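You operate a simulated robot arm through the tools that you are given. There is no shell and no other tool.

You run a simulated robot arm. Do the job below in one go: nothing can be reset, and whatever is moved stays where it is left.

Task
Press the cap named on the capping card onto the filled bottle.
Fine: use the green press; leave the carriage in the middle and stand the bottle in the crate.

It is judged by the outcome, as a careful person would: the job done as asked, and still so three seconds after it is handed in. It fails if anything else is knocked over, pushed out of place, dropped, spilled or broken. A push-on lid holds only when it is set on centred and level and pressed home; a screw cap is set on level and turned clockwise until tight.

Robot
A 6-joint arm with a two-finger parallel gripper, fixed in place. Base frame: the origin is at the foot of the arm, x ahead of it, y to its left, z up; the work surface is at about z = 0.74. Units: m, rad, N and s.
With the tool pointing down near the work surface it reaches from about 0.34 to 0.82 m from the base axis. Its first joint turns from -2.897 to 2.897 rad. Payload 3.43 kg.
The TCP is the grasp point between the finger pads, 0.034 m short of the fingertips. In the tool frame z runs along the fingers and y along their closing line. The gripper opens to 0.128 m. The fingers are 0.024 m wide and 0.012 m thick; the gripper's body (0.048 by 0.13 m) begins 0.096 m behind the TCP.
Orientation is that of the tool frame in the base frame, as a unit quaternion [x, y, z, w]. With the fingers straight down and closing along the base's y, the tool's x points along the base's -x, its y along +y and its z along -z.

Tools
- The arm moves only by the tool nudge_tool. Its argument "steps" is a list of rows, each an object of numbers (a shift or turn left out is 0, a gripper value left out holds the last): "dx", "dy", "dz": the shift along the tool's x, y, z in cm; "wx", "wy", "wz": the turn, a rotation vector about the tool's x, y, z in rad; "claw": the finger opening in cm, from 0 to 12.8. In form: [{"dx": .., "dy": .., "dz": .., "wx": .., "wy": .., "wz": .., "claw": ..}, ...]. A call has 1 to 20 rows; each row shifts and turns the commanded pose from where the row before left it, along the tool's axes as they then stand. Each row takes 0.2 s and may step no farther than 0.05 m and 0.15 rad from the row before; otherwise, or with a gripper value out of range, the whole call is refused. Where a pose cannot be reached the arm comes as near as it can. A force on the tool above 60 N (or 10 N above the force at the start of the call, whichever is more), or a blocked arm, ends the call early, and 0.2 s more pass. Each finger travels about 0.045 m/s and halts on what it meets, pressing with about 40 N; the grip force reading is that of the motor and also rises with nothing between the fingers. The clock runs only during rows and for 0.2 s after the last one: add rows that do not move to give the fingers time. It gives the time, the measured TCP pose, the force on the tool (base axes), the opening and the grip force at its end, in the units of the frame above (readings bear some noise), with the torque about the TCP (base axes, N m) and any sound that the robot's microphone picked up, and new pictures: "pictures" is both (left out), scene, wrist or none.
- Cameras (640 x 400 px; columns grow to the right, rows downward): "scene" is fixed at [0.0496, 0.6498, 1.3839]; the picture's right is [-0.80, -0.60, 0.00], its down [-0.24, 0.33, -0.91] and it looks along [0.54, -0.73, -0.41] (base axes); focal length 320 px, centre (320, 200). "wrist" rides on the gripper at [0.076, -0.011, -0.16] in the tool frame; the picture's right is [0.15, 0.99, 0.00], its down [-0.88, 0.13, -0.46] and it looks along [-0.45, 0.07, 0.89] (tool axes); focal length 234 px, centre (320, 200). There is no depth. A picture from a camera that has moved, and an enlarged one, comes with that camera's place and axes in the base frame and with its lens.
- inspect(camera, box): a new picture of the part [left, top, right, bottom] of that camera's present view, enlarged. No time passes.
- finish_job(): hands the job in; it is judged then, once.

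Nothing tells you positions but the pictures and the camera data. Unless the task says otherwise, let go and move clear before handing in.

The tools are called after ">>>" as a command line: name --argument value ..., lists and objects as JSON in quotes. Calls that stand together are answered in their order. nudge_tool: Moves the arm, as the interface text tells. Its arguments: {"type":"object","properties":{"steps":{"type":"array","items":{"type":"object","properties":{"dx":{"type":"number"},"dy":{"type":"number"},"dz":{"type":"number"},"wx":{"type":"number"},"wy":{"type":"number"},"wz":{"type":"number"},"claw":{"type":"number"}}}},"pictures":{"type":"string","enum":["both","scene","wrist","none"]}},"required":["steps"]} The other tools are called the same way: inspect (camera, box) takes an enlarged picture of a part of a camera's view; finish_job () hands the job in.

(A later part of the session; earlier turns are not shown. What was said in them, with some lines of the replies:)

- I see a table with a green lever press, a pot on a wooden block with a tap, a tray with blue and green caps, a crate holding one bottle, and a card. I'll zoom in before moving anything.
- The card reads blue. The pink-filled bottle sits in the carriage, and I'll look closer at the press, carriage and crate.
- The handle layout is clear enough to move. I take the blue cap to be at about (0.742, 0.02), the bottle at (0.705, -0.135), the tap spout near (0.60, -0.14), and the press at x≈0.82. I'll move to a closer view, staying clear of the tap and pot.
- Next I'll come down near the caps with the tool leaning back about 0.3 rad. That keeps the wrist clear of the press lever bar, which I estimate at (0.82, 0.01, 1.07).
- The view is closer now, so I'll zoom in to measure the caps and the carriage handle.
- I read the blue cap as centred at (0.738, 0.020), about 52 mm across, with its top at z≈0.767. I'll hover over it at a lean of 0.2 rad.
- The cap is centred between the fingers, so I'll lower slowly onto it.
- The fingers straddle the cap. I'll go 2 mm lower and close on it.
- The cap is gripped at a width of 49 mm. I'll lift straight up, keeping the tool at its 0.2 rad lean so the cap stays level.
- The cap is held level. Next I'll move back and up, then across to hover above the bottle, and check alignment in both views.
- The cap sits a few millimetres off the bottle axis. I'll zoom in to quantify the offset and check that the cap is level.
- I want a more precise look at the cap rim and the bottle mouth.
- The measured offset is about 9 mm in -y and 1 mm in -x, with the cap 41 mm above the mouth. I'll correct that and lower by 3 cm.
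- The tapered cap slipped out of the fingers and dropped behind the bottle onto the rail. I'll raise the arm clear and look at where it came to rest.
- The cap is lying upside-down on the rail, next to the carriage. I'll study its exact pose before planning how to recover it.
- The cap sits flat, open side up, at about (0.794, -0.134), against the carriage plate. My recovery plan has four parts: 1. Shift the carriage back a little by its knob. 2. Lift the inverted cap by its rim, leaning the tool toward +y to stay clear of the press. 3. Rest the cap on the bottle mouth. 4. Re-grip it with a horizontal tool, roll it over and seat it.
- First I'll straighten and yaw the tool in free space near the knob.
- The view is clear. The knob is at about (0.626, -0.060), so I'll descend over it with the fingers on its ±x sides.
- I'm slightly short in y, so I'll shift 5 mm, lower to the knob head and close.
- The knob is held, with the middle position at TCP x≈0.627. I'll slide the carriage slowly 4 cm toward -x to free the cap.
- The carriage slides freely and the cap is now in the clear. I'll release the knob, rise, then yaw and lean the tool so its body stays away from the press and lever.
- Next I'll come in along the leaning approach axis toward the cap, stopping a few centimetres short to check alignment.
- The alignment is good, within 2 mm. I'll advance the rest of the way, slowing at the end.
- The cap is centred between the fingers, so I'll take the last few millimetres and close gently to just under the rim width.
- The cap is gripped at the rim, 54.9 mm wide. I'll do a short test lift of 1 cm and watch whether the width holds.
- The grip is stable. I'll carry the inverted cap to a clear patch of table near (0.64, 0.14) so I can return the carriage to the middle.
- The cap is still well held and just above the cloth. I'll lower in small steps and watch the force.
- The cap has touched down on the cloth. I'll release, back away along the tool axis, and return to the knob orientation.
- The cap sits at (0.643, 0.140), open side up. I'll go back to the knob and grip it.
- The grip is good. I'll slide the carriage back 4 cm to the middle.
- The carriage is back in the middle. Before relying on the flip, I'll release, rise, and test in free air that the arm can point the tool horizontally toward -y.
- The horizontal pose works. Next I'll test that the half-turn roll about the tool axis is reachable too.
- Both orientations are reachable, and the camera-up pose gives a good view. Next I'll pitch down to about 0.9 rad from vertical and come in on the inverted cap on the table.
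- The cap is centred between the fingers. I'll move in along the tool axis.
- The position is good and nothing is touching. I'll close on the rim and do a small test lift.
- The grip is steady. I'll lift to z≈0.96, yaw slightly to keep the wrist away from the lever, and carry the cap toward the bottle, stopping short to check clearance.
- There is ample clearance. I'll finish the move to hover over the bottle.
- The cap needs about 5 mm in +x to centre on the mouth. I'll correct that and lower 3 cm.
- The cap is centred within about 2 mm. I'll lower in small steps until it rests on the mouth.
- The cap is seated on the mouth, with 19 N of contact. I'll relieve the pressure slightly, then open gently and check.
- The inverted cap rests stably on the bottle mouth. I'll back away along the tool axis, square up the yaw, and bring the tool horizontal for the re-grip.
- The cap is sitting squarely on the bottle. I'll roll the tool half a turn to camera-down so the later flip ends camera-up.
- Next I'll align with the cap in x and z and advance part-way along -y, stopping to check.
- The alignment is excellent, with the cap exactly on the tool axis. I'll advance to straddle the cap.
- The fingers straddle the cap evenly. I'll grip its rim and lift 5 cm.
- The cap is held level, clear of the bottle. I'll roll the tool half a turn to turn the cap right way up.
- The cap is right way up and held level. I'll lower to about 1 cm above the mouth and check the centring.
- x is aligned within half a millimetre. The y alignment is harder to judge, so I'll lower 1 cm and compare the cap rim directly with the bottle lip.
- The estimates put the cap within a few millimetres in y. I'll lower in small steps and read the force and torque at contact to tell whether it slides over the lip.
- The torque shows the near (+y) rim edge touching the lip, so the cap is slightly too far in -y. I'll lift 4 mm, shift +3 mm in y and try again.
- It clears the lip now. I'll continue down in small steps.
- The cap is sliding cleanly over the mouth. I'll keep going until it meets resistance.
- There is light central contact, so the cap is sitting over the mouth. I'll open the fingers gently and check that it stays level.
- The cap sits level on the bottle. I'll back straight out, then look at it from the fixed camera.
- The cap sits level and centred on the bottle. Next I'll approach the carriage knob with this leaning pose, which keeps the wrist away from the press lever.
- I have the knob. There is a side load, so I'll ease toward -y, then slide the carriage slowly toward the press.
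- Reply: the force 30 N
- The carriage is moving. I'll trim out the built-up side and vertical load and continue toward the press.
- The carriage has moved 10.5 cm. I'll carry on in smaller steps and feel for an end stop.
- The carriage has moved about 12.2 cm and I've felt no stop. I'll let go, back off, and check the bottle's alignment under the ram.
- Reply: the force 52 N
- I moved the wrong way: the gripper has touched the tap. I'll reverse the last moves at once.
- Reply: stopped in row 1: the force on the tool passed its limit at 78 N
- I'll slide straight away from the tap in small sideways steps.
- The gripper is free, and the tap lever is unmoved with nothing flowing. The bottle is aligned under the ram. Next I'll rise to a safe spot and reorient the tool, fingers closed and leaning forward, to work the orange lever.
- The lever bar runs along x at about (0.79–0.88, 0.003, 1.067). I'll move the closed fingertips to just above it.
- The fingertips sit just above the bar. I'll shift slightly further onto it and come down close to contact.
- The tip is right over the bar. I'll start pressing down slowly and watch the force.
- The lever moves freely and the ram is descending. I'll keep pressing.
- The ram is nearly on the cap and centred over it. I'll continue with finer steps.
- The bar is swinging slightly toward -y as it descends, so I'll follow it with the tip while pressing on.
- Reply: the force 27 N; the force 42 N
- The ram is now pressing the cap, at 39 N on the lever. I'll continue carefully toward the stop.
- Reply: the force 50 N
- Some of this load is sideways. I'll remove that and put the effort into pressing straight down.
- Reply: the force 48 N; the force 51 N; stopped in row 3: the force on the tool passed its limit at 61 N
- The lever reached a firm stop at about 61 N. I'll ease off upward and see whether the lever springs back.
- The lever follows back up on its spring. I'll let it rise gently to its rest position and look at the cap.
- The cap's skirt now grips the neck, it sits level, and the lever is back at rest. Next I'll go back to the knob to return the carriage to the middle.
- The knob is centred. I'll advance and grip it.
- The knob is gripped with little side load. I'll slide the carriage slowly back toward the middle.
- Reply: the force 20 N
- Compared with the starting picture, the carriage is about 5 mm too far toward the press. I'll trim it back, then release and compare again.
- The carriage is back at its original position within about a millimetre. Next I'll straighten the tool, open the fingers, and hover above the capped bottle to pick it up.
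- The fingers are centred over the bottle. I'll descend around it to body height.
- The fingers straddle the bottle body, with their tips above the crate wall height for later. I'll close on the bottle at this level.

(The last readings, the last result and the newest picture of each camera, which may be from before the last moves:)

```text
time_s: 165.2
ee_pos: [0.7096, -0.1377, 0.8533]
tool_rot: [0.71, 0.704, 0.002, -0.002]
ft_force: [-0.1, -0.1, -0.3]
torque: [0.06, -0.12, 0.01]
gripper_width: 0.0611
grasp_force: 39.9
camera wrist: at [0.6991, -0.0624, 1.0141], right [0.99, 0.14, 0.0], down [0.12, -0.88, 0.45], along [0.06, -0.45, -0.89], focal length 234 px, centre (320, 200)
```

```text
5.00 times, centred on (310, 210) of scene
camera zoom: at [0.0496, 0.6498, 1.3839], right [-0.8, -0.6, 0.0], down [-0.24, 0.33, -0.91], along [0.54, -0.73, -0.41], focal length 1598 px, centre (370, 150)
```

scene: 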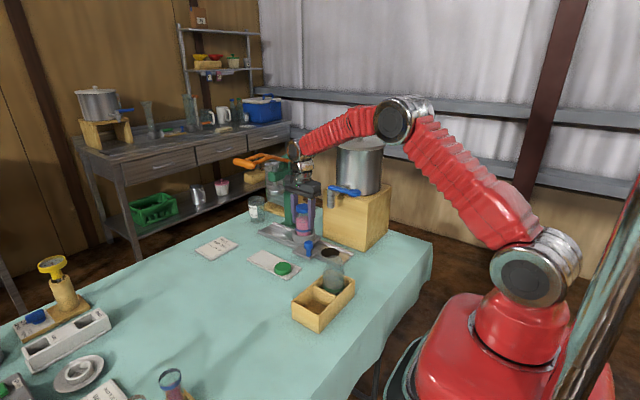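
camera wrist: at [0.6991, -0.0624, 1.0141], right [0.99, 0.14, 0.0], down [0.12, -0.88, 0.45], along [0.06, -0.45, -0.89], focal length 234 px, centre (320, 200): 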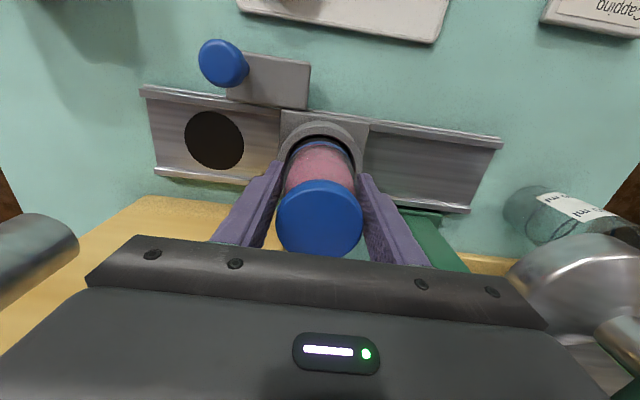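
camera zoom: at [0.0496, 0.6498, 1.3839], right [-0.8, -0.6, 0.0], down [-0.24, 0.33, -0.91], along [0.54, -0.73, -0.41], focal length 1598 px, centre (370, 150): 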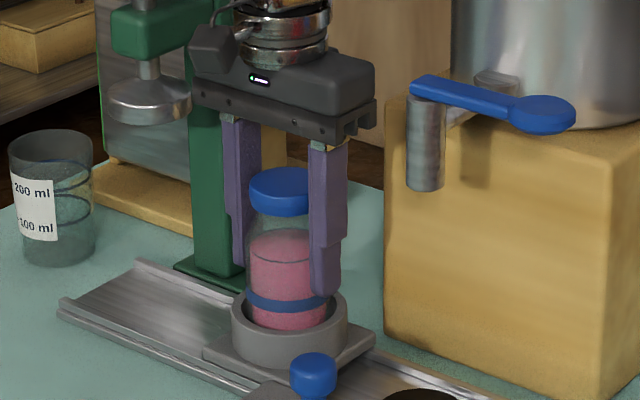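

The bottle is gripped, 61 mm wide. I'll lift slowly straight up out of the cup.

>>> nudge_tool --steps '[{"dz": -0.3}, {"dz": -0.7}, {"dz": -1.0}, {"dz": -1.5}, {"dz": -1.5}, {}]'

>>> inspect --camera "scene" --box '[260, 160, 360, 250]'

```text
time_s: 166.7
ee_pos: [0.7093, -0.1375, 0.9035]
tool_rot: [0.71, 0.704, 0.002, -0.002]
ft_force: [0.2, -0.3, -3.6]
torque: [0.03, -0.03, 0.04]
gripper_width: 0.0611
grasp_force: 40.1
camera wrist: at [0.6991, -0.0626, 1.0646], right [0.99, 0.14, 0.0], down [0.12, -0.88, 0.45], along [0.06, -0.45, -0.89], focal length 234 px, centre (320, 200)
```

scene: 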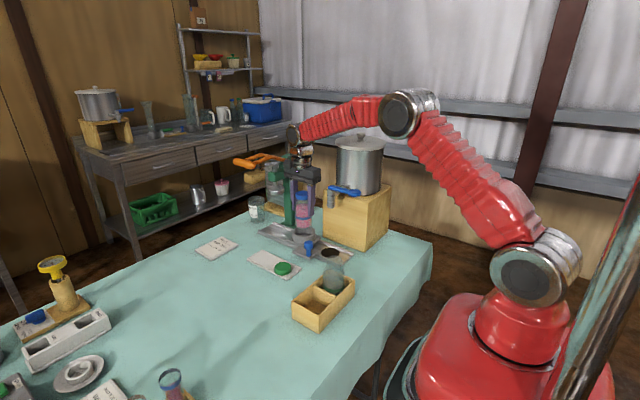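
wrist: 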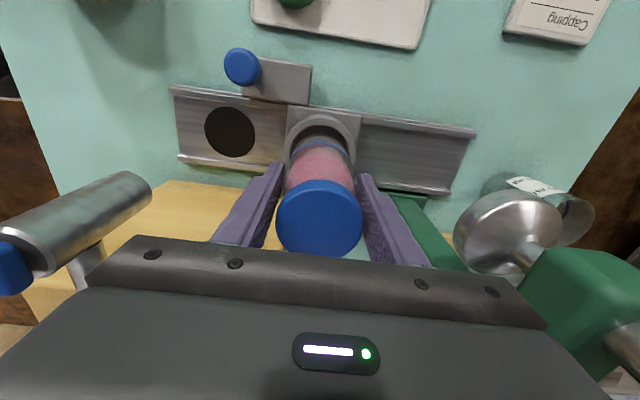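

```text
4.44 times, centred on (310, 205) of scene
camera zoom: at [0.0496, 0.6498, 1.3839], right [-0.8, -0.6, 0.0], down [-0.24, 0.33, -0.91], along [0.54, -0.73, -0.41], focal length 1421 px, centre (364, 178)
```

zoom: 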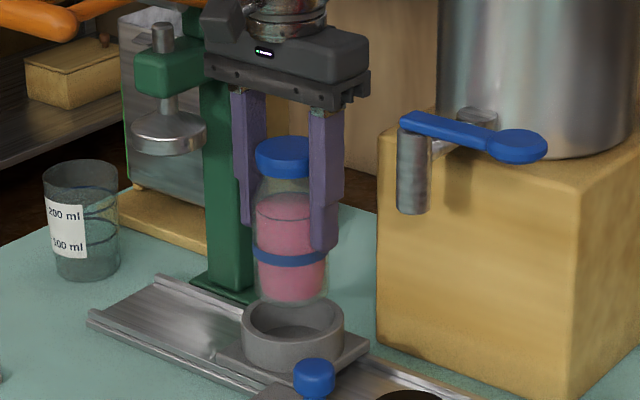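

The bottle is clear of the cup. I'll raise it further and move away diagonally, staying clear of both the tap and the lever.

>>> nudge_tool --steps '[{"dz": -2}, {"dz": -2}, {"dz": -2}, {"dx": 1.75, "dy": -1.4}, {"dx": 1.75, "dy": -1.4}, {"dx": 1.75, "dy": -1.4}, {"dx": 1.75, "dy": -1.4}, {"dx": 1.75, "dy": -1.4}, {"dx": 2, "dy": -1}, {"dx": 2.5, "dy": -1}, {"dx": 2.5, "dy": -1}, {"dx": 2.5, "dy": -1}, {"dx": 2.5}, {"dx": 2.5}, {"dx": 2.5}, {}]'

>>> inspect --camera "wrist" --box '[0, 0, 400, 250]'

>>> inspect --camera "scene" --box '[240, 200, 380, 340]'

```text
time_s: 170.1
ee_pos: [0.6002, 0.122, 0.9648]
tool_rot: [0.709, 0.705, 0.002, -0.002]
ft_force: [0.3, 0.0, -3.3]
torque: [0.01, -0.03, 0.03]
gripper_width: 0.0611
grasp_force: 39.8
camera wrist: at [0.5908, 0.1964, 1.1257], right [0.99, 0.14, 0.0], down [0.12, -0.88, 0.45], along [0.06, -0.45, -0.89], focal length 234 px, centre (320, 200)
```

scene: 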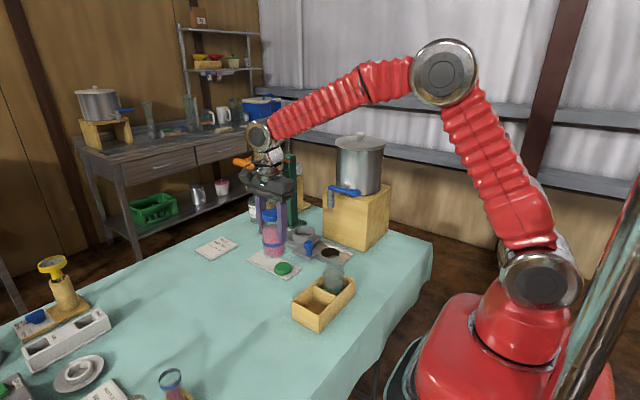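
wrist: 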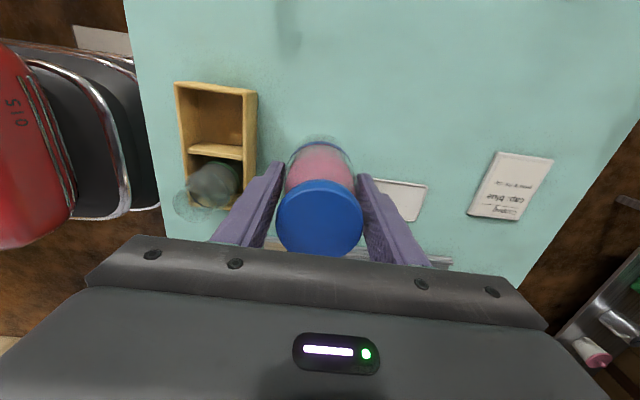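

```text
1.60 times, centred on (200, 125) of wrist
camera zoom: at [0.5908, 0.1964, 1.1257], right [0.99, 0.14, 0.0], down [0.12, -0.88, 0.45], along [0.06, -0.45, -0.89], focal length 375 px, centre (512, 320)
```

zoom: 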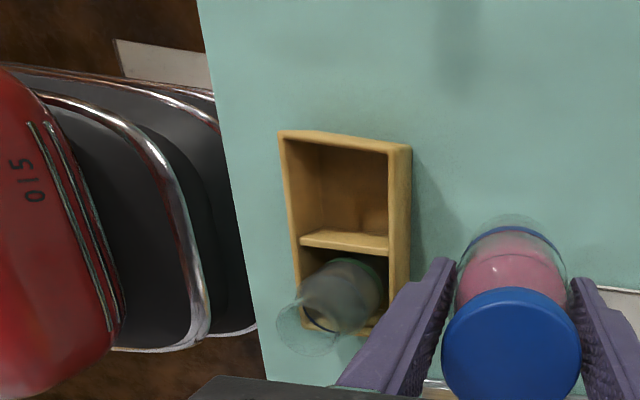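

```text
2.86 times, centred on (310, 270) of scene
camera zoom: at [0.0496, 0.6498, 1.3839], right [-0.8, -0.6, 0.0], down [-0.24, 0.33, -0.91], along [0.54, -0.73, -0.41], focal length 913 px, centre (349, 0)
```

zoom: 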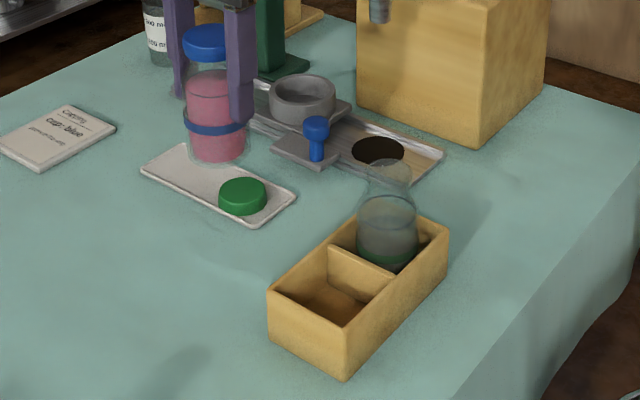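

I estimate the empty compartment's centre at about (0.459, 0.122). I'll carry the bottle above it and check.

>>> nudge_tool --steps '[{"dy": -1.5}, {"dy": -2}, {"dy": -2}, {"dy": -2}, {"dy": -2}, {"dy": -2}, {"dy": -1.6}, {"dy": -1}, {}, {}]'

>>> inspect --camera "wrist" --box '[220, 80, 420, 240]'

>>> inspect --camera "scene" --box '[260, 190, 380, 340]'

```text
time_s: 172.2
ee_pos: [0.4609, 0.1198, 0.9653]
tool_rot: [0.709, 0.705, 0.002, -0.002]
ft_force: [0.0, -0.9, -4.0]
torque: [0.01, 0.01, 0.02]
gripper_width: 0.061
grasp_force: 39.7
camera wrist: at [0.4498, 0.1962, 1.1258], right [0.99, 0.14, 0.0], down [0.12, -0.88, 0.45], along [0.06, -0.45, -0.89], focal length 234 px, centre (320, 200)
```

scene: 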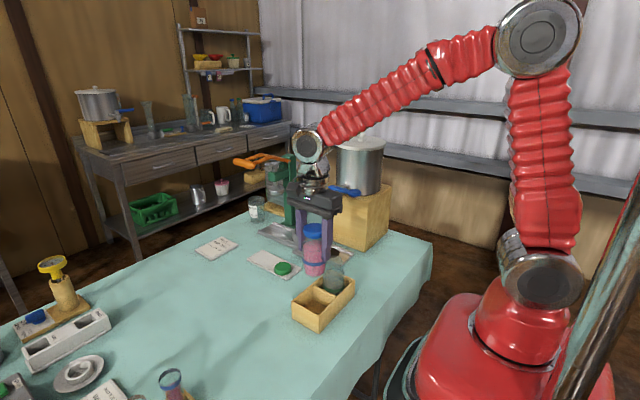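
wrist: 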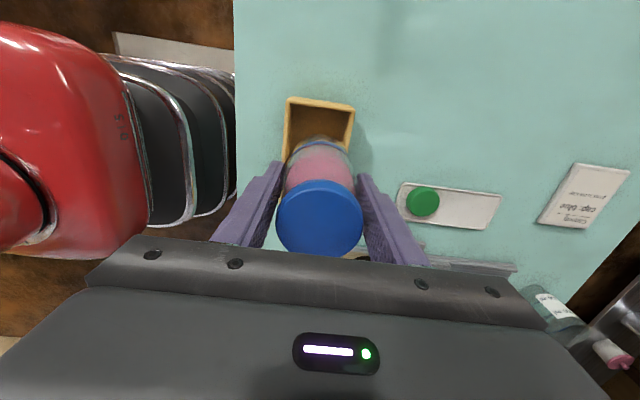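

```text
2.50 times, centred on (320, 160) of wrist
camera zoom: at [0.4498, 0.1962, 1.1258], right [0.99, 0.14, 0.0], down [0.12, -0.88, 0.45], along [0.06, -0.45, -0.89], focal length 585 px, centre (320, 300)
```

zoom: 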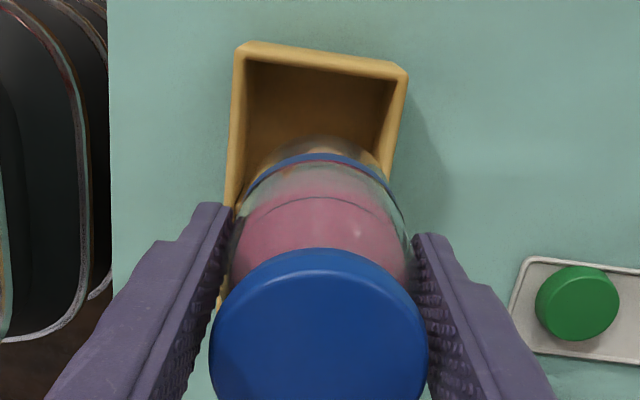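

```text
2.67 times, centred on (320, 265) of scene
camera zoom: at [0.0496, 0.6498, 1.3839], right [-0.8, -0.6, 0.0], down [-0.24, 0.33, -0.91], along [0.54, -0.73, -0.41], focal length 852 px, centre (320, 27)
```

zoom: 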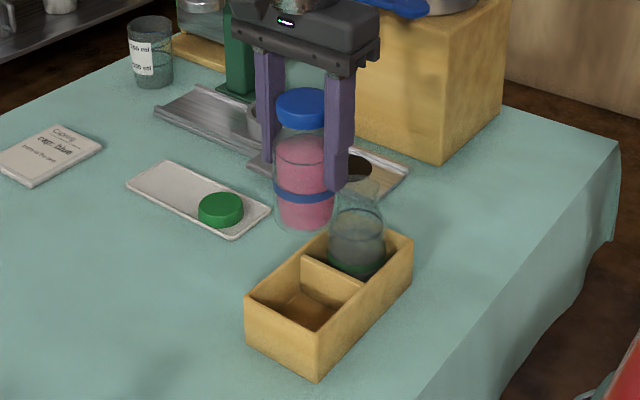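

I make the compartment centre (0.4556, 0.124), so the bottle needs -5 mm in x and +3 mm in y. I'll correct and lower it most of the way.

>>> nudge_tool --steps '[{"dx": 0.3, "dy": -0.5}, {"dz": 2}, {"dz": 2}, {"dz": 1.5}, {}]'

>>> inspect --camera "scene" --box '[280, 230, 370, 330]'

>>> inspect --camera "wrist" --box '[240, 60, 400, 190]'

```text
time_s: 173.4
ee_pos: [0.4546, 0.1254, 0.9101]
tool_rot: [0.709, 0.705, 0.002, -0.001]
ft_force: [0.5, 0.0, -4.3]
torque: [-0.01, 0.01, 0.0]
gripper_width: 0.0611
grasp_force: 39.5
camera wrist: at [0.4446, 0.2002, 1.0708], right [0.99, 0.14, 0.0], down [0.12, -0.88, 0.45], along [0.06, -0.45, -0.89], focal length 234 px, centre (320, 200)
```

scene: 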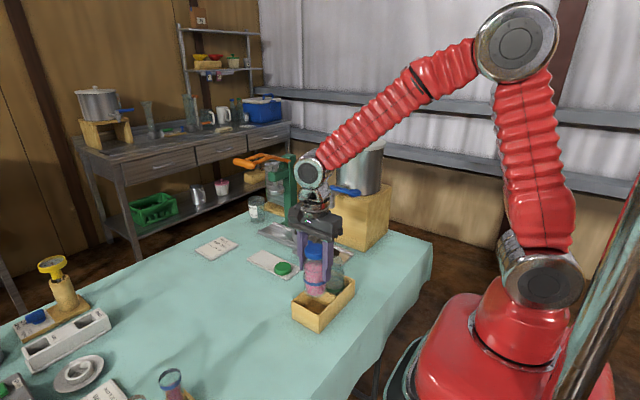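
wrist: 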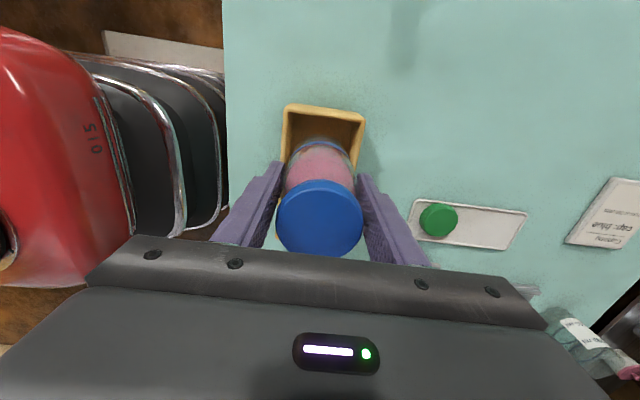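

```text
4.00 times, centred on (325, 280) of scene
camera zoom: at [0.0496, 0.6498, 1.3839], right [-0.8, -0.6, 0.0], down [-0.24, 0.33, -0.91], along [0.54, -0.73, -0.41], focal length 1279 px, centre (300, -120)
```

zoom: 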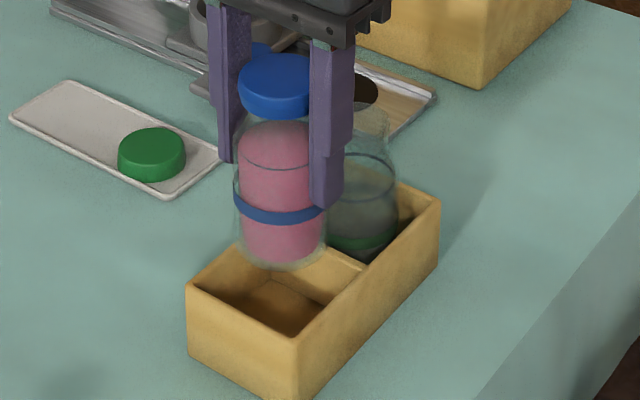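

```text
3.08 times, centred on (320, 125) of wrist
camera zoom: at [0.4446, 0.2002, 1.0708], right [0.99, 0.14, 0.0], down [0.12, -0.88, 0.45], along [0.06, -0.45, -0.89], focal length 720 px, centre (320, 431)
```

zoom: 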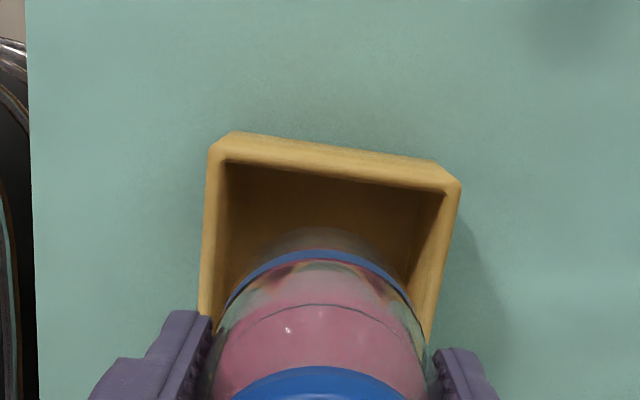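

The bottle base lines up with the compartment. I'll keep lowering.

>>> nudge_tool --steps '[{"dz": 1.5}, {"dz": 1.5}, {"dz": 1.0}, {"dz": 0.7}, {}]'

>>> inspect --camera "scene" --box '[280, 230, 370, 330]'

>>> inspect --camera "wrist" --box '[240, 60, 400, 190]'

```text
time_s: 174.7
ee_pos: [0.4557, 0.1252, 0.8622]
tool_rot: [0.709, 0.705, 0.001, -0.002]
ft_force: [0.7, 0.0, -3.2]
torque: [0.01, 0.01, -0.03]
gripper_width: 0.0611
grasp_force: 40.0
camera wrist: at [0.4449, 0.2002, 1.0237], right [0.99, 0.14, 0.0], down [0.12, -0.88, 0.45], along [0.06, -0.45, -0.89], focal length 234 px, centre (320, 200)
```

scene: 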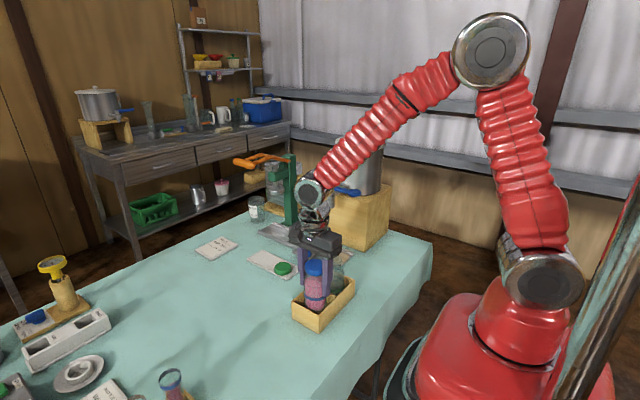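
wrist: 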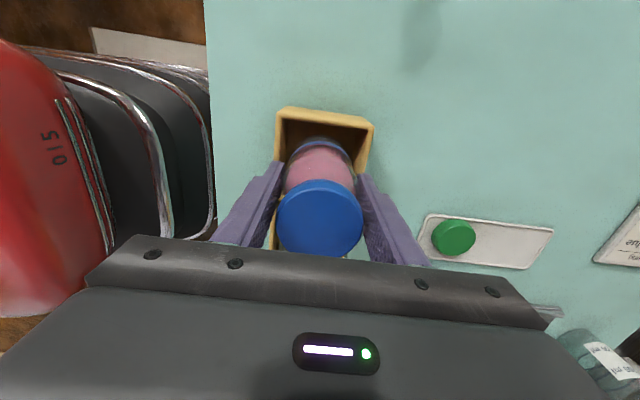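

```text
4.00 times, centred on (325, 280) of scene
camera zoom: at [0.0496, 0.6498, 1.3839], right [-0.8, -0.6, 0.0], down [-0.24, 0.33, -0.91], along [0.54, -0.73, -0.41], focal length 1279 px, centre (300, -120)
```

zoom: 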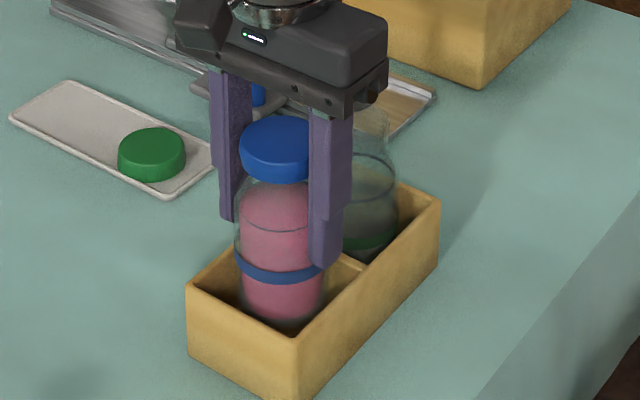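

```text
3.08 times, centred on (320, 125) of wrist
camera zoom: at [0.4449, 0.2002, 1.0237], right [0.99, 0.14, 0.0], down [0.12, -0.88, 0.45], along [0.06, -0.45, -0.89], focal length 720 px, centre (320, 431)
```

zoom: 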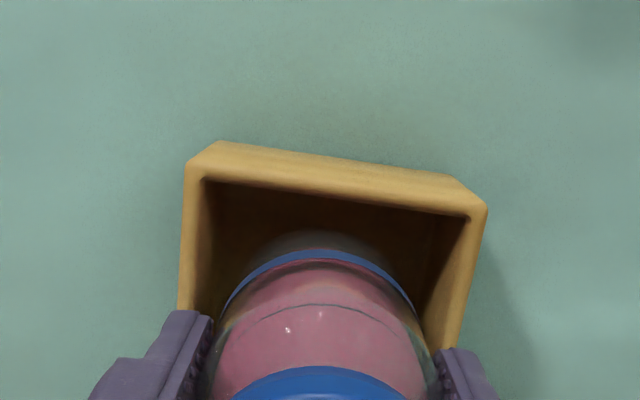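

The bottle is inside the compartment without touching. I'll lower the last couple of centimetres in small steps, watching for touchdown.

>>> nudge_tool --steps '[{"dz": 0.5}, {"dz": 0.5}, {"dz": 0.3}, {}]' --pictures "none"

>>> nudge_tool --steps '[{"dz": 0.3}, {"dz": 0.2}, {}]' --pictures "none"

>>> nudge_tool --steps '[{"dz": 0.2}, {}]' --pictures "none"

>>> inspect --camera "scene" --box '[280, 230, 370, 330]'

```text
time_s: 175.7
ee_pos: [0.4551, 0.1249, 0.8505]
tool_rot: [0.709, 0.705, 0.001, -0.003]
ft_force: [0.0, 0.0, -2.9]
torque: [0.01, 0.01, -0.01]
gripper_width: 0.0612
grasp_force: 39.8
```

```text
time_s: 176.4
ee_pos: [0.4548, 0.1256, 0.8451]
tool_rot: [0.709, 0.705, 0.002, -0.002]
ft_force: [-0.2, -0.9, -3.7]
torque: [0.01, -0.02, -0.02]
gripper_width: 0.0609
grasp_force: 40.6
```

```text
time_s: 177.1
ee_pos: [0.4553, 0.1253, 0.8435]
tool_rot: [0.71, 0.704, 0.002, -0.002]
ft_force: [-0.2, 1.0, -3.2]
torque: [0.04, 0.01, 0.0]
gripper_width: 0.0609
grasp_force: 39.9
```

```text
4.00 times, centred on (325, 280) of scene
camera zoom: at [0.0496, 0.6498, 1.3839], right [-0.8, -0.6, 0.0], down [-0.24, 0.33, -0.91], along [0.54, -0.73, -0.41], focal length 1279 px, centre (300, -120)
```

zoom: 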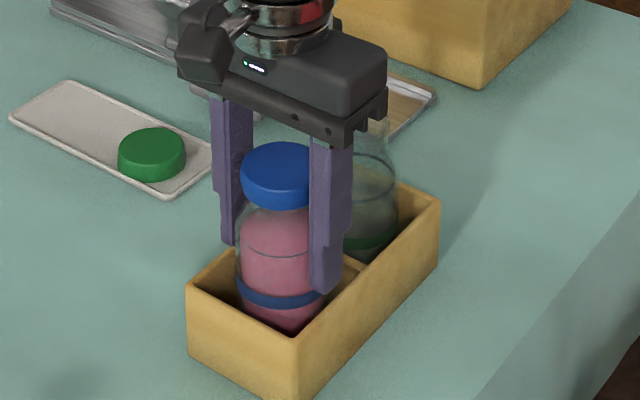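

>>> nudge_tool --steps '[{"dz": 0.2}, {}]' --pictures "none"

>>> nudge_tool --steps '[{"dz": 0.2}, {}]' --pictures "none"

>>> nudge_tool --steps '[{"dz": 0.15}, {}]' --pictures "none"

>>> inspect --camera "scene" --box '[300, 260, 350, 315]'

```text
time_s: 177.7
ee_pos: [0.4547, 0.1239, 0.8404]
tool_rot: [0.709, 0.705, 0.003, -0.002]
ft_force: [-0.1, -0.3, -3.0]
torque: [0.01, 0.02, 0.0]
gripper_width: 0.0611
grasp_force: 39.7
```

```text
time_s: 178.2
ee_pos: [0.4547, 0.1229, 0.8391]
tool_rot: [0.709, 0.705, 0.002, -0.002]
ft_force: [-0.1, 0.0, -3.4]
torque: [0.01, 0.04, -0.01]
gripper_width: 0.0611
grasp_force: 40.2
```

```text
time_s: 178.8
ee_pos: [0.4548, 0.1247, 0.8375]
tool_rot: [0.709, 0.705, 0.001, -0.001]
ft_force: [-0.2, 1.1, -4.1]
torque: [0.01, 0.0, 0.0]
gripper_width: 0.061
grasp_force: 39.9
```

```text
7.27 times, centred on (325, 288) of scene
camera zoom: at [0.0496, 0.6498, 1.3839], right [-0.8, -0.6, 0.0], down [-0.24, 0.33, -0.91], along [0.54, -0.73, -0.41], focal length 2325 px, centre (284, -436)
```

zoom: 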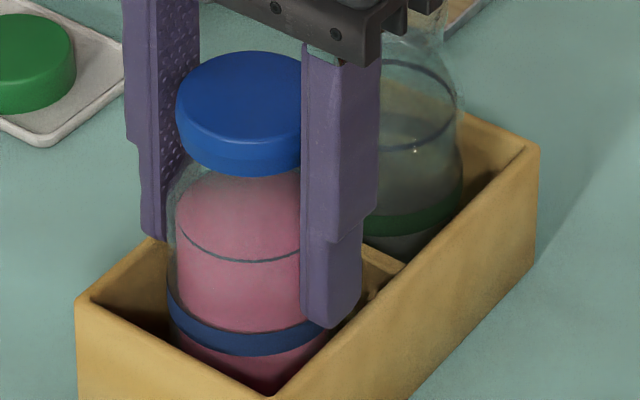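

>>> nudge_tool --steps '[{"dz": 0.15}, {}]' --pictures "none"

>>> nudge_tool --steps '[{"dz": 0.12}, {}]' --pictures "none"

>>> inspect --camera "scene" --box '[300, 260, 350, 315]'

```text
time_s: 179.4
ee_pos: [0.4561, 0.1241, 0.837]
tool_rot: [0.709, 0.705, 0.002, -0.003]
ft_force: [-0.5, -0.3, -3.1]
torque: [0.03, 0.01, 0.0]
gripper_width: 0.0611
grasp_force: 40.2
```

```text
time_s: 180.1
ee_pos: [0.4565, 0.1235, 0.8348]
tool_rot: [0.709, 0.705, 0.002, -0.001]
ft_force: [0.1, 0.1, -3.4]
torque: [0.0, -0.03, -0.04]
gripper_width: 0.0612
grasp_force: 40.1
```

```text
7.27 times, centred on (325, 288) of scene
camera zoom: at [0.0496, 0.6498, 1.3839], right [-0.8, -0.6, 0.0], down [-0.24, 0.33, -0.91], along [0.54, -0.73, -0.41], focal length 2325 px, centre (284, -436)
```

zoom: 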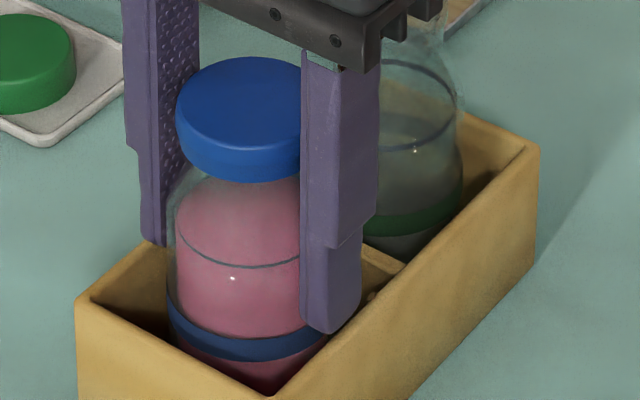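

>>> nudge_tool --steps '[{"dz": 0.12}, {}]' --pictures "none"

>>> nudge_tool --steps '[{"dz": 0.1}, {}]' --pictures "none"

>>> inspect --camera "scene" --box '[300, 260, 350, 315]'

>>> inspect --camera "wrist" --box '[240, 60, 400, 190]'

```text
time_s: 180.7
ee_pos: [0.4547, 0.125, 0.8336]
tool_rot: [0.71, 0.704, 0.001, -0.002]
ft_force: [0.2, 0.2, -3.9]
torque: [0.04, -0.01, -0.02]
gripper_width: 0.0612
grasp_force: 40.0
```

```text
time_s: 181.2
ee_pos: [0.4554, 0.1247, 0.8333]
tool_rot: [0.71, 0.705, 0.003, -0.002]
ft_force: [-4.5, 2.9, 16.5]
torque: [-0.08, 0.55, -0.05]
gripper_width: 0.061
grasp_force: 40.3
```

```text
7.27 times, centred on (325, 288) of scene
camera zoom: at [0.0496, 0.6498, 1.3839], right [-0.8, -0.6, 0.0], down [-0.24, 0.33, -0.91], along [0.54, -0.73, -0.41], focal length 2325 px, centre (284, -436)
```

zoom: 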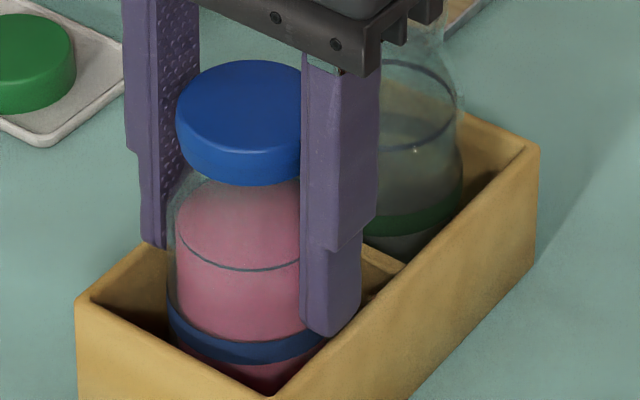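

```text
3.08 times, centred on (320, 125) of wrist
camera zoom: at [0.4444, 0.1998, 0.9947], right [0.99, 0.14, 0.0], down [0.12, -0.88, 0.45], along [0.06, -0.45, -0.89], focal length 720 px, centre (320, 431)
```

zoom: 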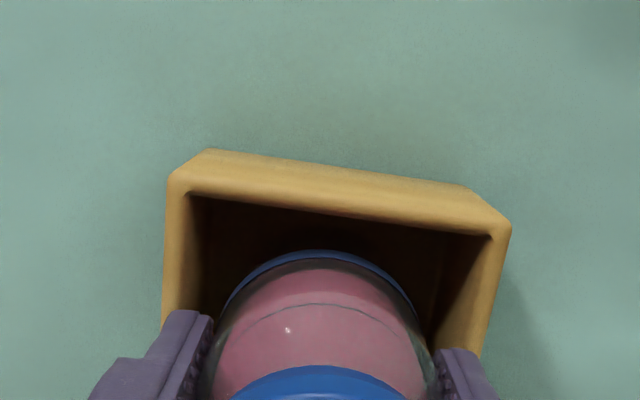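

The fingertips have met the crate wall just before the bottle reached the floor, since both fingers overlie the side walls. I'll raise a little and turn the tool about 47° so the fingers fall into the corners, then lower again.

>>> nudge_tool --steps '[{"dz": -0.5}, {"dz": -0.7}, {"wz": -0.1367}, {"wz": -0.1367}, {"wz": -0.1367}, {"wz": -0.1367}, {"wz": -0.1367}, {"wz": -0.1367}, {}]'

>>> inspect --camera "wrist" --box '[220, 60, 420, 240]'

>>> inspect --camera "scene" --box '[290, 240, 360, 320]'

```text
time_s: 183.2
ee_pos: [0.4551, 0.1251, 0.8449]
tool_rot: [0.369, 0.929, 0.002, -0.001]
ft_force: [1.5, -1.0, -3.8]
torque: [-0.02, 0.04, 0.01]
gripper_width: 0.0611
grasp_force: 40.6
camera wrist: at [0.3924, 0.1679, 1.0054], right [0.57, 0.82, 0.0], down [0.73, -0.51, 0.45], along [0.37, -0.26, -0.89], focal length 234 px, centre (320, 200)
```

scene: 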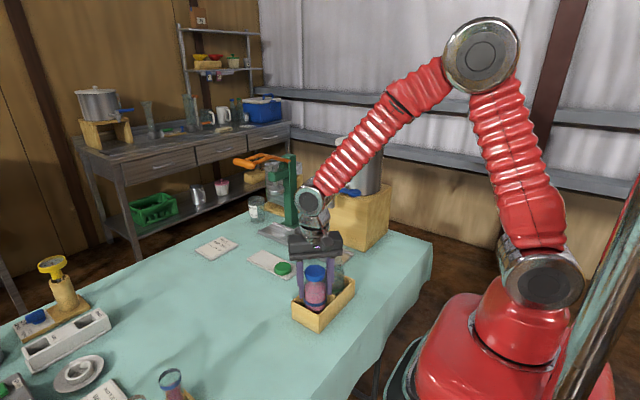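
wrist: 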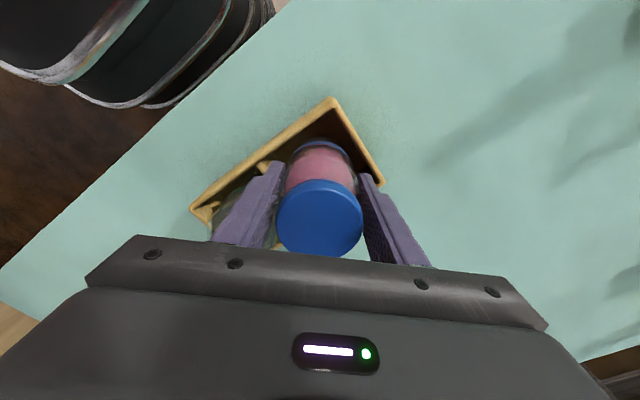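

```text
2.22 times, centred on (320, 150) of wrist
camera zoom: at [0.3924, 0.1679, 1.0054], right [0.57, 0.82, 0.0], down [0.73, -0.51, 0.45], along [0.37, -0.26, -0.89], focal length 520 px, centre (320, 311)
```

zoom: 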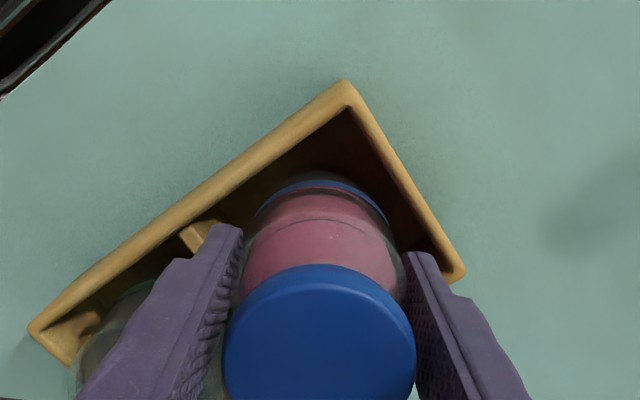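

```text
5.00 times, centred on (325, 280) of scene
camera zoom: at [0.0496, 0.6498, 1.3839], right [-0.8, -0.6, 0.0], down [-0.24, 0.33, -0.91], along [0.54, -0.73, -0.41], focal length 1598 px, centre (295, -200)
```

zoom: 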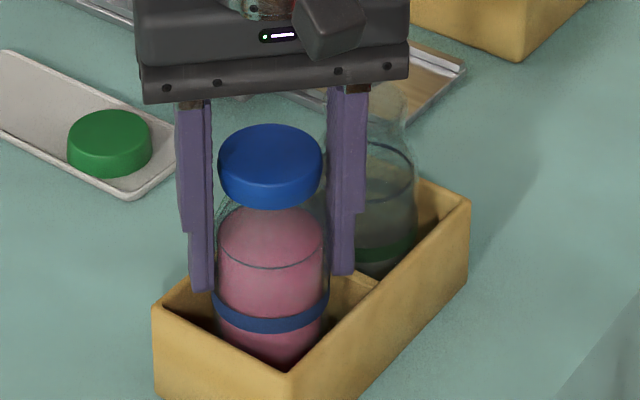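

The fingers now point to the compartment corners. I'll lower again in small steps.

>>> nudge_tool --steps '[{"dz": 0.4}, {"dz": 0.4}, {"dz": 0.2}, {}]' --pictures "none"

>>> nudge_tool --steps '[{"dz": 0.15}, {}]' --pictures "none"

>>> nudge_tool --steps '[{"dz": 0.15}, {}]' --pictures "none"

>>> inspect --camera "scene" --box '[290, 240, 360, 320]'

```text
time_s: 184.2
ee_pos: [0.4558, 0.1246, 0.835]
tool_rot: [0.37, 0.929, 0.003, -0.001]
ft_force: [0.5, 0.1, -3.0]
torque: [-0.01, -0.02, 0.02]
gripper_width: 0.0611
grasp_force: 39.5
```

```text
time_s: 184.8
ee_pos: [0.4546, 0.1262, 0.8342]
tool_rot: [0.369, 0.929, 0.004, -0.001]
ft_force: [-3.6, -0.3, 12.4]
torque: [-0.23, 0.7, -0.05]
gripper_width: 0.061
grasp_force: 40.3
```

```text
time_s: 185.4
ee_pos: [0.4558, 0.1253, 0.8323]
tool_rot: [0.369, 0.929, 0.003, 0.0]
ft_force: [-3.8, 0.0, 28.7]
torque: [-0.7, 0.62, -0.01]
gripper_width: 0.061
grasp_force: 40.0
```

```text
5.00 times, centred on (325, 280) of scene
camera zoom: at [0.0496, 0.6498, 1.3839], right [-0.8, -0.6, 0.0], down [-0.24, 0.33, -0.91], along [0.54, -0.73, -0.41], focal length 1598 px, centre (295, -200)
```

zoom: 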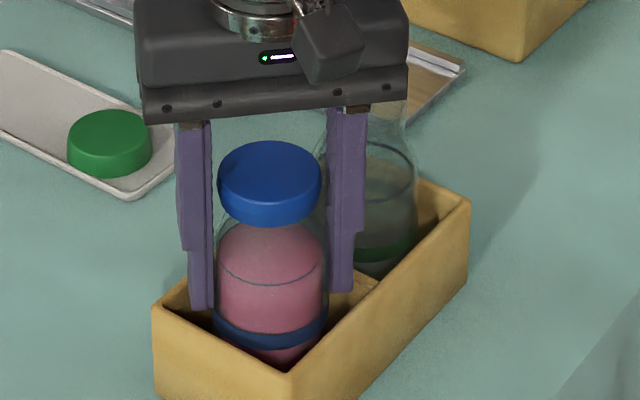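

The contact height is the same in both orientations and matches the expected floor level, so the bottle is standing on the crate floor. I'll take off the load, open slowly and check that it stays upright.

>>> nudge_tool --steps '[{"dz": -0.12}, {"claw": 6.2}, {"claw": 6.4}, {"claw": 6.8}, {"claw": 7.2}, {}]'

>>> inspect --camera "scene" --box '[290, 240, 360, 320]'

>>> inspect --camera "wrist" --box '[220, 60, 420, 240]'

```text
time_s: 186.8
ee_pos: [0.4551, 0.1233, 0.8327]
tool_rot: [0.37, 0.929, 0.003, -0.001]
ft_force: [-3.4, -3.5, -2.7]
torque: [-0.22, 0.11, -0.02]
gripper_width: 0.0694
grasp_force: 0.2
camera wrist: at [0.3924, 0.168, 0.9935], right [0.57, 0.82, 0.0], down [0.73, -0.51, 0.45], along [0.37, -0.26, -0.89], focal length 234 px, centre (320, 200)
```

scene: 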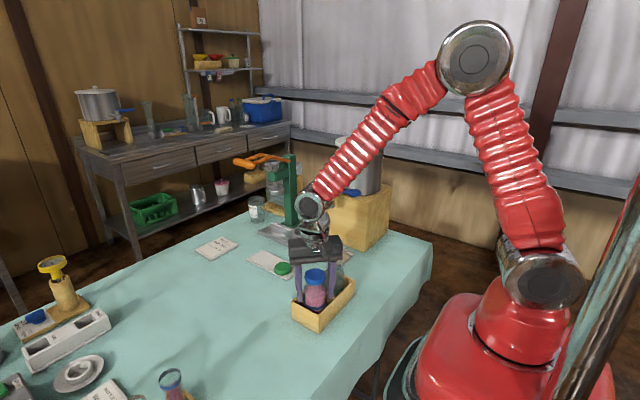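
wrist: 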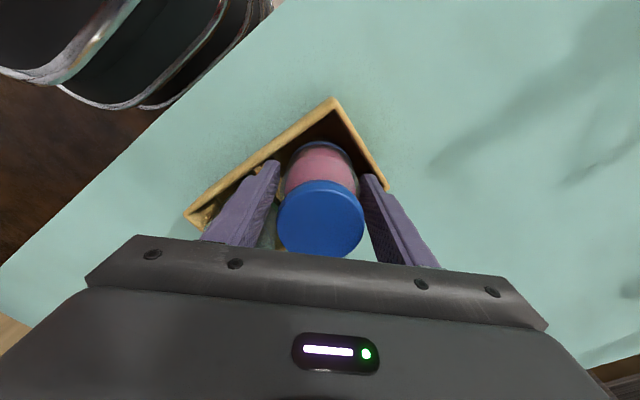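

```text
5.00 times, centred on (325, 280) of scene
camera zoom: at [0.0496, 0.6498, 1.3839], right [-0.8, -0.6, 0.0], down [-0.24, 0.33, -0.91], along [0.54, -0.73, -0.41], focal length 1598 px, centre (295, -200)
```

zoom: 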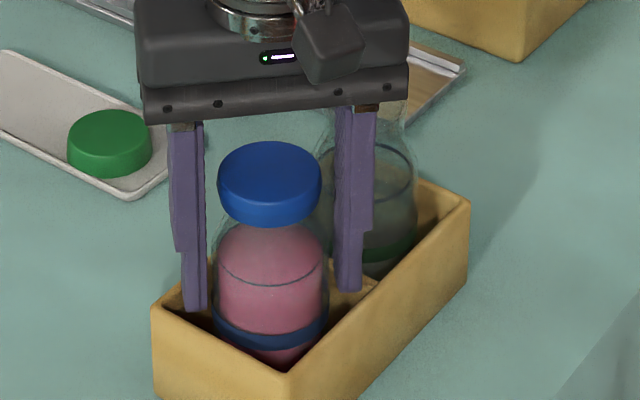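

```text
2.22 times, centred on (320, 150) of wrist
camera zoom: at [0.3924, 0.168, 0.9935], right [0.57, 0.82, 0.0], down [0.73, -0.51, 0.45], along [0.37, -0.26, -0.89], focal length 520 px, centre (320, 311)
```

zoom: 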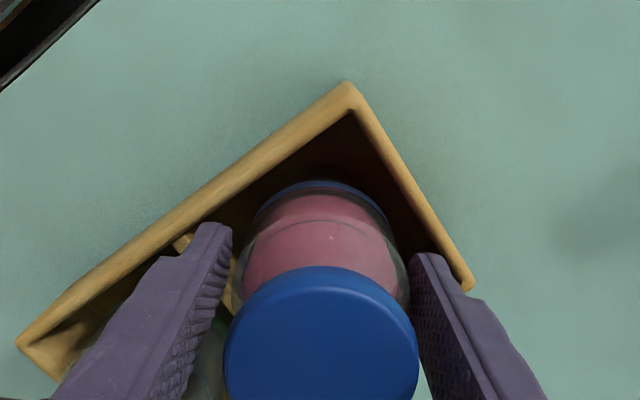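

The bottle didn't move on release, so it is standing on the floor. I'll close the fingers a hair to stop brushing the wall and lift straight up.

>>> nudge_tool --steps '[{"claw": 6.8}, {"dz": -0.7}, {"dz": -1.5}, {"dz": -3}, {"dz": -4}, {"dz": -4}, {"dz": -4}, {}]'

>>> inspect --camera "scene" --box '[280, 230, 370, 330]'

>>> inspect --camera "wrist" --box '[180, 40, 460, 240]'

```text
time_s: 188.7
ee_pos: [0.455, 0.1237, 1.006]
tool_rot: [0.37, 0.929, 0.002, -0.001]
ft_force: [-0.9, 0.1, 0.6]
torque: [-0.04, 0.02, -0.01]
gripper_width: 0.0682
grasp_force: 0.1
camera wrist: at [0.3928, 0.1671, 1.1659], right [0.57, 0.82, 0.0], down [0.73, -0.51, 0.45], along [0.37, -0.26, -0.89], focal length 234 px, centre (320, 200)
```

scene: 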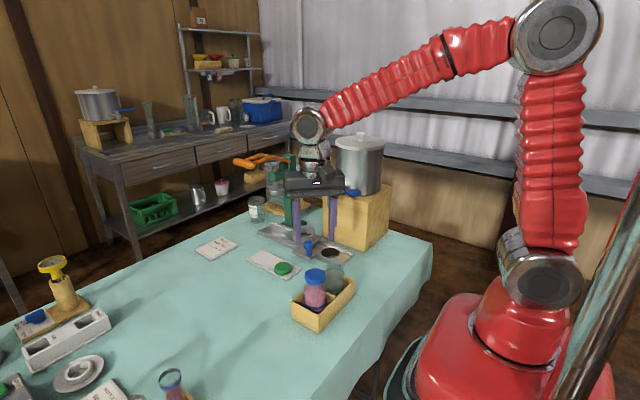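
wrist: 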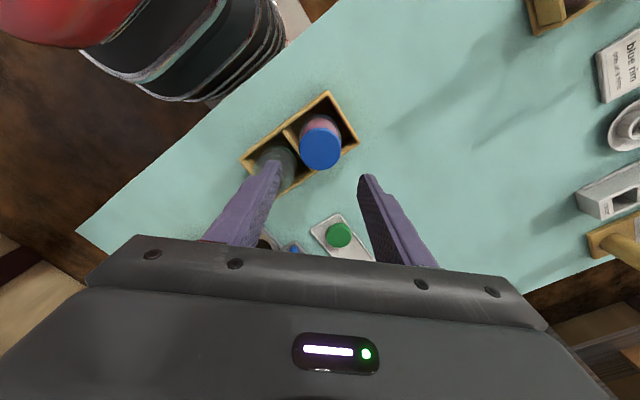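

```text
4.00 times, centred on (325, 280) of scene
camera zoom: at [0.0496, 0.6498, 1.3839], right [-0.8, -0.6, 0.0], down [-0.24, 0.33, -0.91], along [0.54, -0.73, -0.41], focal length 1279 px, centre (300, -120)
```

zoom: 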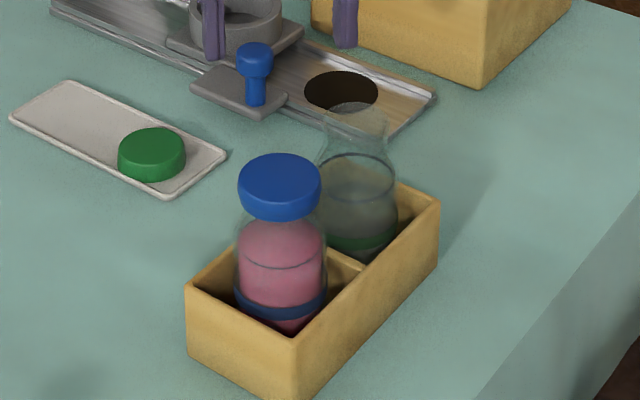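

```text
2.00 times, centred on (320, 140) of wrist
camera zoom: at [0.3928, 0.1671, 1.1659], right [0.57, 0.82, 0.0], down [0.73, -0.51, 0.45], along [0.37, -0.26, -0.89], focal length 468 px, centre (320, 320)
```

zoom: 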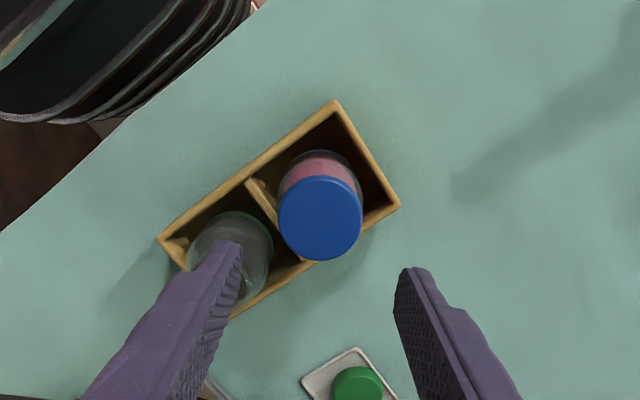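

The capped bottle stands upright in the crate, and the crate hasn't moved. I'll make a final check of the carriage, press and tap against the starting picture.

>>> nudge_tool --steps '[{"dz": -4}, {"dz": -4}, {"dy": -3}, {"dy": -3}, {}]'

>>> inspect --camera "scene" --box '[250, 195, 370, 270]'

>>> inspect --camera "scene" --box '[180, 130, 400, 340]'

>>> inspect --camera "scene" --box '[295, 260, 345, 310]'

```text
time_s: 189.8
ee_pos: [0.4161, 0.0788, 1.0849]
tool_rot: [0.37, 0.929, 0.003, 0.0]
ft_force: [0.6, 0.1, -0.4]
torque: [0.04, 0.02, 0.02]
gripper_width: 0.068
grasp_force: 0.0
camera wrist: at [0.3518, 0.1229, 1.2458], right [0.57, 0.82, 0.0], down [0.73, -0.51, 0.45], along [0.37, -0.26, -0.89], focal length 234 px, centre (320, 200)
```

scene: 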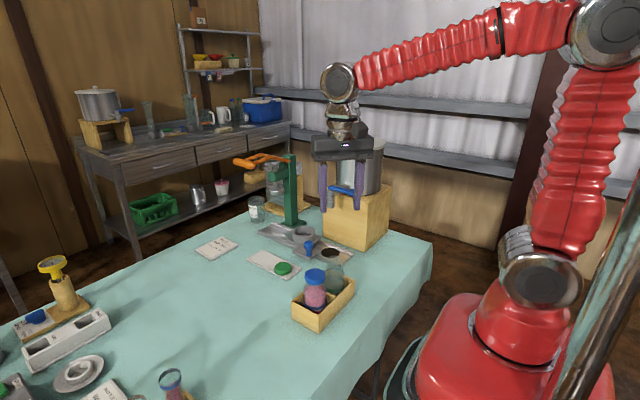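
wrist: 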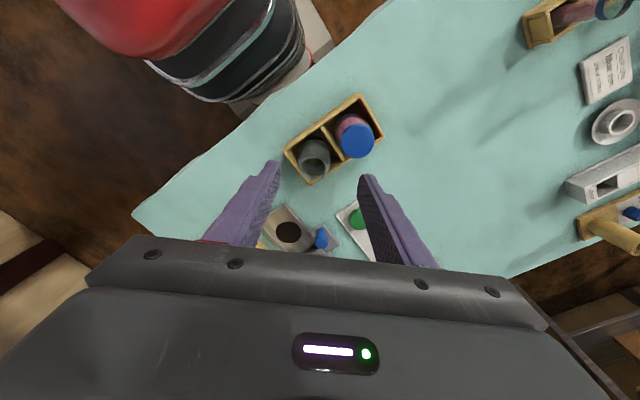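

```text
5.33 times, centred on (310, 232) of scene
camera zoom: at [0.0496, 0.6498, 1.3839], right [-0.8, -0.6, 0.0], down [-0.24, 0.33, -0.91], along [0.54, -0.73, -0.41], focal length 1705 px, centre (373, 27)
```

zoom: 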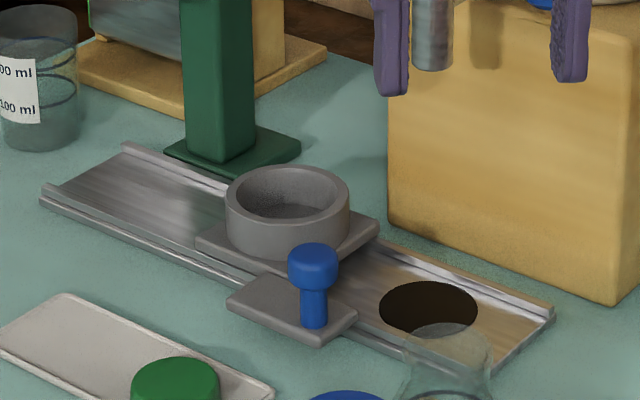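

```text
1.90 times, centred on (290, 235) of scene
camera zoom: at [0.0496, 0.6498, 1.3839], right [-0.8, -0.6, 0.0], down [-0.24, 0.33, -0.91], along [0.54, -0.73, -0.41], focal length 609 px, centre (377, 133)
```

zoom: 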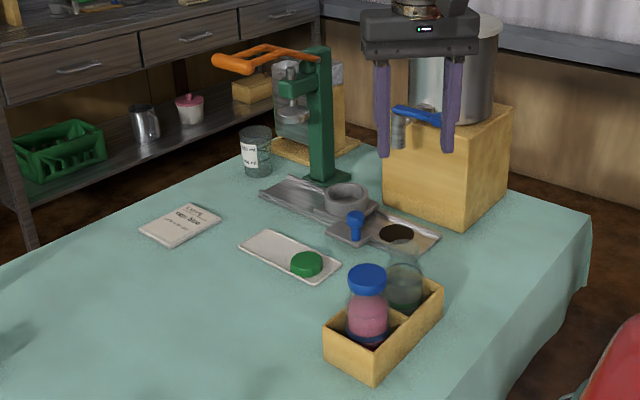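

```text
8.00 times, centred on (320, 285) of scene
camera zoom: at [0.0496, 0.6498, 1.3839], right [-0.8, -0.6, 0.0], down [-0.24, 0.33, -0.91], along [0.54, -0.73, -0.41], focal length 2557 px, centre (320, -480)
```

zoom: 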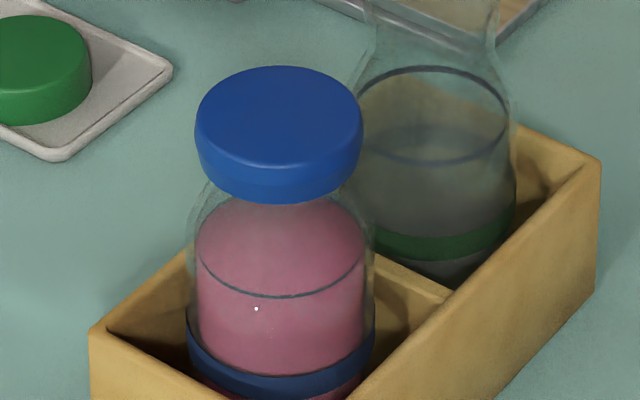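

The final view shows:
- The blue cap sits level and pressed on the filled bottle.
- The bottle is upright in the crate.
- The carriage matches its starting place.
- The press lever and the tap are where they were at the start.

One thing went wrong on the way: the cap slipped from the grip once, and I picked it up off the rail and re-seated it. The gripper also briefly bumped the tap, with no visible effect. The arm is clear, so I'm handing in.

>>> finish_job

```text
The job is handed in.
```

The blue cap is pressed onto the filled bottle with the green press. The bottle stands upright in the crate's empty compartment. The carriage is back at its middle starting position, to within about a millimetre going by the fixed camera.

I pressed the lever until it came to a firm stop at about 61 N. Afterwards the cap sat level with its skirt closed in around the neck. The press lever has sprung back to rest and the arm is clear.

Two things did not go cleanly:

- **Cap dropped once:** the cap slipped out of the grip on the first try and landed upside-down on the press rail. I moved the carriage aside to retrieve it, turned it over and seated it again.
- **Tap bumped:** while backing off from the carriage knob I moved the wrong way and pushed against the tap, with force readings up to about 78 N. Its lever has not moved and nothing leaked in the pictures.
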